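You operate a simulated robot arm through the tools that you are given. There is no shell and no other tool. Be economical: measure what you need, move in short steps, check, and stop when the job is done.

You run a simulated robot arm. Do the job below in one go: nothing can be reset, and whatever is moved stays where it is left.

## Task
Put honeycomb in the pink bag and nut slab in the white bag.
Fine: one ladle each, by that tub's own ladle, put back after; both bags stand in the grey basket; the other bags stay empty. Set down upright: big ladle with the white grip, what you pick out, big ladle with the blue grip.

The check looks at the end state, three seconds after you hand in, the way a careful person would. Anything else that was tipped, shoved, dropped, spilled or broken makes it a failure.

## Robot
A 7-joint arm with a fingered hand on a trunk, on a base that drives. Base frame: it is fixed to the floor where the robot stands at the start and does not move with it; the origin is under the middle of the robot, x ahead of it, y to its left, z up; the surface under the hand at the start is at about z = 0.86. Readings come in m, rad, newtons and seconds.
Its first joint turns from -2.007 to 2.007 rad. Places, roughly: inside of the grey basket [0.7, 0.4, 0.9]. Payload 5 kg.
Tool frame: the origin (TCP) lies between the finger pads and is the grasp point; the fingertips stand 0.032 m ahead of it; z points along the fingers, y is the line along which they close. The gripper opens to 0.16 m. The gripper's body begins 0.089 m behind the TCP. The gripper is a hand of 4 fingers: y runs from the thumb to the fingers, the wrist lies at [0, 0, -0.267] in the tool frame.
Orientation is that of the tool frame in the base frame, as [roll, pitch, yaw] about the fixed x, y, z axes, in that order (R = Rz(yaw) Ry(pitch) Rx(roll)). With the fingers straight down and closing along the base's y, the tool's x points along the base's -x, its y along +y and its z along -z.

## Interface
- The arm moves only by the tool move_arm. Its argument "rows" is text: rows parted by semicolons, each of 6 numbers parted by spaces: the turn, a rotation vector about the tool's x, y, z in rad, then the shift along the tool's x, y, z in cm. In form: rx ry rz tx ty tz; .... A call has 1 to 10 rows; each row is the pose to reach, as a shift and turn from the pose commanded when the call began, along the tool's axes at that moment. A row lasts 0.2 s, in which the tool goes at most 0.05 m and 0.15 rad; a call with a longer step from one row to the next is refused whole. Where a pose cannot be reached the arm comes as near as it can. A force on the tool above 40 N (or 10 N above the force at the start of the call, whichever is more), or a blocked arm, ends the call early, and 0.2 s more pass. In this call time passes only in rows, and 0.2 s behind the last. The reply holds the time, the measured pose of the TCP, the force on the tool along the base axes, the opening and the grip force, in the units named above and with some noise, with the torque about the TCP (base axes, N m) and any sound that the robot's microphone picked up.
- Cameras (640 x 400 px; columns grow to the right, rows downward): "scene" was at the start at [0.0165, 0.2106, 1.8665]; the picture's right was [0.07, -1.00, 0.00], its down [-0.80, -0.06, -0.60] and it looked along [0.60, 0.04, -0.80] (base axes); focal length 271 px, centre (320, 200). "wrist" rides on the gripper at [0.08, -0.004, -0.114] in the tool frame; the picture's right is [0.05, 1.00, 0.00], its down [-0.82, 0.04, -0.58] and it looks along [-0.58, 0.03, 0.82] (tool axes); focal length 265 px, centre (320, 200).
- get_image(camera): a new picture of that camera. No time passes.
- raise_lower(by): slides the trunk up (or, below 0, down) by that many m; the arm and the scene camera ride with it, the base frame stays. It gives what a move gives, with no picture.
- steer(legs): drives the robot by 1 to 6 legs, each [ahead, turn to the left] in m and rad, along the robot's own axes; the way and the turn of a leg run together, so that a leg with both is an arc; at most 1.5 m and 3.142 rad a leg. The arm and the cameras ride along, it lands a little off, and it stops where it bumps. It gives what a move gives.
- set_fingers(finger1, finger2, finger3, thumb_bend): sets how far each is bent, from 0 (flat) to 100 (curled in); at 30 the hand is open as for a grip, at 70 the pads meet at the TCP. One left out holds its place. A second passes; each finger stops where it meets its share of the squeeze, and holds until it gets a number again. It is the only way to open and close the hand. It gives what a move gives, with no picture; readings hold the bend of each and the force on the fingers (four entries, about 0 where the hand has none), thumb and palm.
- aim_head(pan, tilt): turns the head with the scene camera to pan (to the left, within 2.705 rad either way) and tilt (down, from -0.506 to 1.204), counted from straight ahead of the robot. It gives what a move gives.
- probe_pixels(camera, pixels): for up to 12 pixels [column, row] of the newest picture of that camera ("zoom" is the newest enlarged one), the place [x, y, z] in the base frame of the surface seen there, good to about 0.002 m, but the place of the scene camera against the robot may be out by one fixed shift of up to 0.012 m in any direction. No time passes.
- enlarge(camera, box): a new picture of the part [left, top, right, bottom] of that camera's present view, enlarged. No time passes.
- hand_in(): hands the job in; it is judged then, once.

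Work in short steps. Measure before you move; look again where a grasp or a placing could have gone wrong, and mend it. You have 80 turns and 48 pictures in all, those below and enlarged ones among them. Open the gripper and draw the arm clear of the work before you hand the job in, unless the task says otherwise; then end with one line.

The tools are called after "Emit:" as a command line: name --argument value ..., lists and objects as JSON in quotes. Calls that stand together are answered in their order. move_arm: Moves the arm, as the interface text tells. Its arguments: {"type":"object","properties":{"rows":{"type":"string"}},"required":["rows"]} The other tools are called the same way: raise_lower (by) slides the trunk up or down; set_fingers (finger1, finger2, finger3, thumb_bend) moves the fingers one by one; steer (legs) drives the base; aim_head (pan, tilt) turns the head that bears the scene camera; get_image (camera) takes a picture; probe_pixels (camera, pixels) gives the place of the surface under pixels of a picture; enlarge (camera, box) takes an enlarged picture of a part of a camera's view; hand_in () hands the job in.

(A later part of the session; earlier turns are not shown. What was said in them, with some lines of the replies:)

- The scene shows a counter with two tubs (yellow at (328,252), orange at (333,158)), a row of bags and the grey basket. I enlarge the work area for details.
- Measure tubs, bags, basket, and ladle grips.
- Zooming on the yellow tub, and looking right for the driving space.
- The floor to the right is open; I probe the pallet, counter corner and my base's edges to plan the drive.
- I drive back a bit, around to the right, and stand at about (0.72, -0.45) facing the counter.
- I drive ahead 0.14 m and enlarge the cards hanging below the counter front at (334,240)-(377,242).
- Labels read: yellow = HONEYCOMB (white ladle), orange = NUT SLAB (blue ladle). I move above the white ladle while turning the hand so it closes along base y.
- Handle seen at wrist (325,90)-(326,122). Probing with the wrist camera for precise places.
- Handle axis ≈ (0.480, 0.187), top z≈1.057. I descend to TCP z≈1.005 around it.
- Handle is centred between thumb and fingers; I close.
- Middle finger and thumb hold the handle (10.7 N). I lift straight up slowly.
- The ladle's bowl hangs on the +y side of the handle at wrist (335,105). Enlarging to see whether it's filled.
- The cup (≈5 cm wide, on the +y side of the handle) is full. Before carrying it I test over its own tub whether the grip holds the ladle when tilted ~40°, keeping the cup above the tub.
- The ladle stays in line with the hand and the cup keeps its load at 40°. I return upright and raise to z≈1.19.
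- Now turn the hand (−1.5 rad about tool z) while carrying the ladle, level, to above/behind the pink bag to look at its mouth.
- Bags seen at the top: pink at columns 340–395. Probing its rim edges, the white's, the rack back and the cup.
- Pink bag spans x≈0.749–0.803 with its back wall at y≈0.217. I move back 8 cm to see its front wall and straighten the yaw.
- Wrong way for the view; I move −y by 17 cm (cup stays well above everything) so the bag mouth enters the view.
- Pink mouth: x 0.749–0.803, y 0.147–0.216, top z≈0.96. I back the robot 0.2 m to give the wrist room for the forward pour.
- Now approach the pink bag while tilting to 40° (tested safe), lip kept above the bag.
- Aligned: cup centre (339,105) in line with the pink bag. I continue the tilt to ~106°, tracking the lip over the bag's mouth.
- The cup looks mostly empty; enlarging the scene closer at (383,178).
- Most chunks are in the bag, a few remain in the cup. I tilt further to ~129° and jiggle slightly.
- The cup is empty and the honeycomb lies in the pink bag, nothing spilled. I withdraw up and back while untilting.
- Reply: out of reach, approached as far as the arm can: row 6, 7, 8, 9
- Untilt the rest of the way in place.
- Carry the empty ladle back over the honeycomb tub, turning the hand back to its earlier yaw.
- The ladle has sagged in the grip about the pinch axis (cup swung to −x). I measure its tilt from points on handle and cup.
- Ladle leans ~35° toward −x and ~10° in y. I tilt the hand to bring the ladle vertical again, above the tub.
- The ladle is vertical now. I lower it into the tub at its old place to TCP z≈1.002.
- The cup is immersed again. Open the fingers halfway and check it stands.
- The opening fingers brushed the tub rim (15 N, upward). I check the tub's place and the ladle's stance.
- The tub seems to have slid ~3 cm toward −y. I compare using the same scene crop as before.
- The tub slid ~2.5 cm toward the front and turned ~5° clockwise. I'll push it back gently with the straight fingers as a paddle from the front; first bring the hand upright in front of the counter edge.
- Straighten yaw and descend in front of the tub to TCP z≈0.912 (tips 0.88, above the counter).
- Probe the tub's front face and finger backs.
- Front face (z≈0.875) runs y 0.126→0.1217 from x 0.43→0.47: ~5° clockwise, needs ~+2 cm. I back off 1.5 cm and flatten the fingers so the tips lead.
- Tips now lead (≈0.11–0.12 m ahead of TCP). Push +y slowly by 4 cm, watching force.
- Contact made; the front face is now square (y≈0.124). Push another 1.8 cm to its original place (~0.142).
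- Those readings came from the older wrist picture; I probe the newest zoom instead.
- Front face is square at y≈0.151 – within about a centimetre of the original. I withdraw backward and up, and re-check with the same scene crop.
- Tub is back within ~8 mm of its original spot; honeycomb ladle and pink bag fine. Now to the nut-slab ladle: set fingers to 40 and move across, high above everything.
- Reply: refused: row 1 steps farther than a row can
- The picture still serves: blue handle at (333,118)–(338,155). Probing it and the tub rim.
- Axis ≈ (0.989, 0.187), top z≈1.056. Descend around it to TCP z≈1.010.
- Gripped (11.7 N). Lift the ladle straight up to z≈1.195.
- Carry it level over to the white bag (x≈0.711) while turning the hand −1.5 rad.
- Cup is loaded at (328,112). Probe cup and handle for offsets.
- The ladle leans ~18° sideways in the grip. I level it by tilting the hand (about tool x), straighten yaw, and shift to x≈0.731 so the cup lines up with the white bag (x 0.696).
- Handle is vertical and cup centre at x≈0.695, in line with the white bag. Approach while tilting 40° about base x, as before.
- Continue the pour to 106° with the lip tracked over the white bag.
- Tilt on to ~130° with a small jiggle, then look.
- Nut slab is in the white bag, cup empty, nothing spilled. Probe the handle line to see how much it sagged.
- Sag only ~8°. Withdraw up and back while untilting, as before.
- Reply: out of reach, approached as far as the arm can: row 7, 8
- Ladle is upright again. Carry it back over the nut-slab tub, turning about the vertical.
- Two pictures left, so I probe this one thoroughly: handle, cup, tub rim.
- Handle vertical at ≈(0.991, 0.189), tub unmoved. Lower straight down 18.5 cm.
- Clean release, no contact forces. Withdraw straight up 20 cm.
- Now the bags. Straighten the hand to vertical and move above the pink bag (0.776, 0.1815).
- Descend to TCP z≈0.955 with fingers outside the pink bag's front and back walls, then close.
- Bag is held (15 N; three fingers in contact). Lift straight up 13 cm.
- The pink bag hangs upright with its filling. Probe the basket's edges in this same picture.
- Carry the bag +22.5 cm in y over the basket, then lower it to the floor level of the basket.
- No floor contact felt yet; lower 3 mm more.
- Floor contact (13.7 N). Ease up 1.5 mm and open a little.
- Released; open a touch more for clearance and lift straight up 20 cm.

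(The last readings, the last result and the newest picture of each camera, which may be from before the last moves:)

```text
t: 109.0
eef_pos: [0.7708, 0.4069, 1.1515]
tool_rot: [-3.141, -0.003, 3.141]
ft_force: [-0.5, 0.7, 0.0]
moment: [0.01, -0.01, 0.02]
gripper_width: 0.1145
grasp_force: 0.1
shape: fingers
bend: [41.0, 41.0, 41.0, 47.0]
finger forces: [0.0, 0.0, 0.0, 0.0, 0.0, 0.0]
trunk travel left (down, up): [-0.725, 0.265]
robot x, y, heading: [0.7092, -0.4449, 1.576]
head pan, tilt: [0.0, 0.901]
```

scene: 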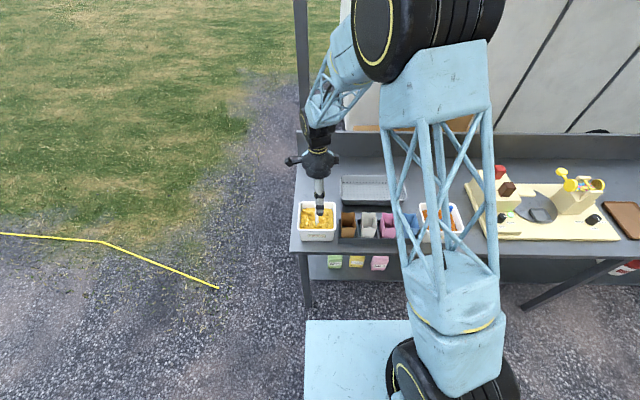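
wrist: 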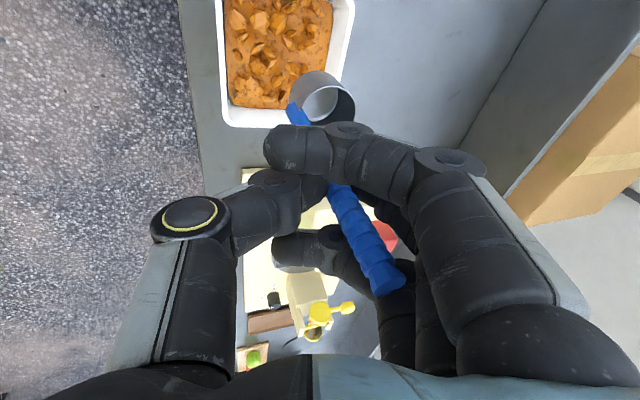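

Move to the white bag (TCP 0.701, 0.1835) and reset the fingers.

Emit:
move_arm --rows "0 0 0 1.4 -4.5 0; 0 0 0 2.8 -9 0; 0 0 0 4.2 -13.5 0; 0 0 0 5.6 -18 0; 0 0 0 7 -22.35 0; 0 0 0 7 -22.35 0"

Emit:
set_fingers --finger1 42 --finger2 42 --finger3 42 --thumb_bend 42

```text
t: 110.3
eef_pos: [0.6992, 0.1826, 1.1491]
tool_rot: [-3.141, -0.002, -3.141]
ft_force: [0.6, 0.0, 0.0]
moment: [-0.02, 0.0, 0.01]
gripper_width: 0.1148
grasp_force: 0.1
shape: fingers
bend: [41.0, 41.0, 41.0, 47.0]
finger forces: [0.0, 0.0, 0.1, 0.0, 0.1, 0.0]
trunk travel left (down, up): [-0.725, 0.265]
robot x, y, heading: [0.7085, -0.4424, 1.581]
head pan, tilt: [0.0, 0.901]
```

```text
t: 111.3
eef_pos: [0.6993, 0.182, 1.1489]
tool_rot: [3.14, 0.001, 3.141]
ft_force: [-0.7, 0.3, 0.0]
moment: [-0.03, -0.01, -0.02]
gripper_width: 0.1235
grasp_force: 0.1
shape: fingers
bend: [42.0, 42.0, 42.0, 42.0]
finger forces: [0.1, 0.1, 0.0, 0.0, 0.1, 0.0]
trunk travel left (down, up): [-0.725, 0.265]
robot x, y, heading: [0.7086, -0.4434, 1.574]
head pan, tilt: [0.0, 0.901]
```

Descend to z≈0.957 and grip the white bag.

Emit:
move_arm --rows "0 0 0 0 0 4.5; 0 0 0 0 0 9; 0 0 0 0 0 13.5; 0 0 0 0 0 16; 0 0 0 0 0 18; 0 0 0 0 0 19.2"

Emit:
set_fingers --finger1 54 --finger2 64 --finger3 54 --thumb_bend 64

Emit:
move_arm --rows "0 0 0 0 0 -1; 0 0 0 0 0 -2.5; 0 0 0 0 0 -4.5; 0 0 0 0 0 -7; 0 0 0 0 0 -10; 0 0 0 0 0 -13"

```text
t: 112.8
eef_pos: [0.7021, 0.1841, 0.9551]
tool_rot: [3.141, 0.001, -3.141]
ft_force: [0.4, -0.2, -0.3]
moment: [0.01, 0.0, -0.02]
gripper_width: 0.1235
grasp_force: 0.0
shape: fingers
bend: [42.0, 42.0, 42.0, 42.0]
finger forces: [0.0, 0.0, 0.1, 0.1, 0.0, 0.0]
trunk travel left (down, up): [-0.725, 0.265]
robot x, y, heading: [0.7096, -0.4457, 1.574]
head pan, tilt: [0.0, 0.901]
```

```text
t: 113.8
eef_pos: [0.703, 0.1837, 0.9552]
tool_rot: [3.14, 0.001, 3.14]
ft_force: [0.1, 0.7, 0.1]
moment: [-0.01, -0.01, -0.02]
gripper_width: 0.0822
grasp_force: 14.5
shape: fingers
bend: [50.0, 51.0, 54.0, 59.0]
finger forces: [4.6, 10.0, 0.0, 0.0, 14.8, 0.0]
trunk travel left (down, up): [-0.725, 0.265]
robot x, y, heading: [0.7057, -0.4489, 1.575]
head pan, tilt: [0.0, 0.901]
```

```text
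t: 115.2
eef_pos: [0.7012, 0.1845, 1.0872]
tool_rot: [-3.141, -0.001, 3.141]
ft_force: [-0.5, 0.1, 0.3]
moment: [0.03, 0.0, -0.02]
gripper_width: 0.0817
grasp_force: 14.6
shape: fingers
bend: [50.0, 51.0, 54.0, 59.0]
finger forces: [4.6, 10.1, 0.1, 0.0, 14.5, 0.0]
trunk travel left (down, up): [-0.725, 0.265]
robot x, y, heading: [0.7065, -0.4468, 1.576]
head pan, tilt: [0.0, 0.901]
```

Same secure grip. Carry to the basket at x≈0.675, y≈0.407 and lower.

Emit:
move_arm --rows "0 0 0 0.5 4.5 0; 0 0 0 1 9 0; 0 0 0 1.5 13.5 0; 0 0 0 2 18 0; 0 0 0 2.6 22.3 0; 0 0 0 2.6 22.3 0"

Emit:
move_arm --rows "0 0 0 0 0 3; 0 0 0 0 0 6; 0 0 0 0 0 9; 0 0 0 0 0 11; 0 0 0 0 0 12; 0 0 0 0 0 12.8; 0 0 0 0 0 13.2; 0 0 0 0 0 13.4; 0 0 0 0 0 13.4"

```text
t: 116.5
eef_pos: [0.673, 0.402, 1.0872]
tool_rot: [3.14, 0.0, -3.141]
ft_force: [-0.4, -0.9, 0.1]
moment: [0.03, -0.02, 0.01]
gripper_width: 0.0816
grasp_force: 14.4
shape: fingers
bend: [50.0, 51.0, 54.0, 59.0]
finger forces: [4.4, 9.9, 0.0, 0.0, 14.5, 0.0]
trunk travel left (down, up): [-0.725, 0.265]
robot x, y, heading: [0.7074, -0.4479, 1.573]
head pan, tilt: [0.0, 0.901]
```

```text
t: 118.5
eef_pos: [0.6743, 0.4065, 0.952]
tool_rot: [3.141, 0.002, 3.141]
ft_force: [1.7, -0.9, 5.2]
moment: [0.18, 0.07, -0.01]
gripper_width: 0.0815
grasp_force: 14.6
shape: fingers
bend: [50.0, 51.0, 54.0, 59.0]
finger forces: [4.3, 9.9, 0.1, 0.0, 14.5, 0.0]
trunk travel left (down, up): [-0.725, 0.265]
robot x, y, heading: [0.7059, -0.447, 1.573]
head pan, tilt: [0.0, 0.901]
```

Light floor contact (5 N). Release a little and lift clear, then take a scene look.

Emit:
set_fingers --finger1 44 --finger2 44 --finger3 44 --thumb_bend 51

Emit:
move_arm --rows "0 0 0 0 0 -1; 0 0 0 0 0 -2.5; 0 0 0 0 0 -5; 0 0 0 0 0 -9; 0 0 0 0 0 -13; 0 0 0 0 0 -17; 0 0 0 0 0 -21; 0 0 0 0 0 -25"

```text
t: 119.5
eef_pos: [0.6736, 0.4074, 0.9522]
tool_rot: [3.141, -0.001, 3.141]
ft_force: [0.2, 0.1, 1.0]
moment: [0.03, -0.03, 0.04]
gripper_width: 0.1002
grasp_force: 0.1
shape: fingers
bend: [44.0, 44.0, 44.0, 51.0]
finger forces: [0.0, 0.0, 0.0, 0.1, 0.0, 0.0]
trunk travel left (down, up): [-0.725, 0.265]
robot x, y, heading: [0.708, -0.4484, 1.581]
head pan, tilt: [0.0, 0.901]
```

```text
t: 121.3
eef_pos: [0.673, 0.4049, 1.2018]
tool_rot: [3.141, -0.001, 3.142]
ft_force: [0.9, -0.1, -0.5]
moment: [-0.04, -0.01, -0.01]
gripper_width: 0.1005
grasp_force: 0.0
shape: fingers
bend: [44.0, 44.0, 44.0, 51.0]
finger forces: [0.0, 0.0, 0.0, 0.0, 0.0, 0.0]
trunk travel left (down, up): [-0.725, 0.265]
robot x, y, heading: [0.7085, -0.4471, 1.573]
head pan, tilt: [0.0, 0.901]
```

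Both released cleanly. Back the robot off 0.5 m so the arm is clear, then use the last picture to verify.

Emit:
steer --legs '[[-0.5, 0]]'

Emit:
move_arm --rows "0 0 0 4.5 0 0; 0 0 0 9 0 0; 0 0 0 13 0 0; 0 0 0 17 0 0; 0 0 0 21 0 0; 0 0 0 25 0 0"

Emit:
enlarge --camera "scene" --box '[290, 70, 450, 180]'

```text
t: 124.4
eef_pos: [0.6757, -0.1161, 1.2036]
tool_rot: [3.139, 0.001, 3.141]
ft_force: [0.5, -0.3, 0.2]
moment: [0.05, -0.06, 0.0]
gripper_width: 0.1004
grasp_force: 0.1
shape: fingers
bend: [44.0, 44.0, 44.0, 51.0]
finger forces: [0.0, 0.1, 0.0, 0.1, 0.0, 0.1]
trunk travel left (down, up): [-0.725, 0.265]
robot x, y, heading: [0.7078, -0.971, 1.573]
head pan, tilt: [0.0, 0.901]
```

```text
t: 125.8
eef_pos: [0.4273, -0.1166, 1.2026]
tool_rot: [3.139, -0.001, 3.141]
ft_force: [0.1, 0.4, -0.4]
moment: [-0.01, -0.02, -0.01]
gripper_width: 0.1005
grasp_force: 0.1
shape: fingers
bend: [44.0, 44.0, 44.0, 51.0]
finger forces: [0.0, 0.0, 0.0, 0.0, 0.1, 0.0]
trunk travel left (down, up): [-0.725, 0.265]
robot x, y, heading: [0.7055, -0.9707, 1.572]
head pan, tilt: [0.0, 0.901]
```

```text
3.64 times, centred on (370, 125) of scene
```

zoom: 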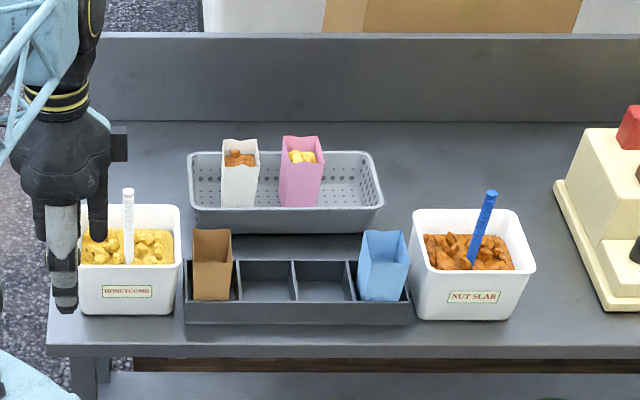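

Everything is in place: honeycomb is in the pink bag and nut slab in the white bag, both upright in the basket. Both ladles stand in their own tubs, the brown and blue bags are empty, and the hand is open and clear.

Emit:
set_fingers --finger1 30 --finger2 30 --finger3 30 --thumb_bend 30

Emit:
hand_in

```text
t: 126.8
eef_pos: [0.4285, -0.118, 1.2033]
tool_rot: [3.14, 0.001, -3.141]
ft_force: [0.3, -0.1, -1.1]
moment: [0.01, 0.0, -0.02]
gripper_width: 0.17
grasp_force: 0.0
shape: fingers
bend: [30.0, 30.0, 30.0, 30.0]
finger forces: [0.0, 0.1, 0.1, 0.0, 0.0, 0.0]
trunk travel left (down, up): [-0.725, 0.265]
robot x, y, heading: [0.7092, -0.9642, 1.57]
head pan, tilt: [0.0, 0.901]
```

```text
The job is handed in.
```

The job is handed in: honeycomb is in the pink bag and nut slab in the white, both upright in the grey basket, with each ladle back upright in its own tub; I knocked the honeycomb tub about 2.5 cm while releasing its ladle and pushed it back to within about 1 cm of where it stood.
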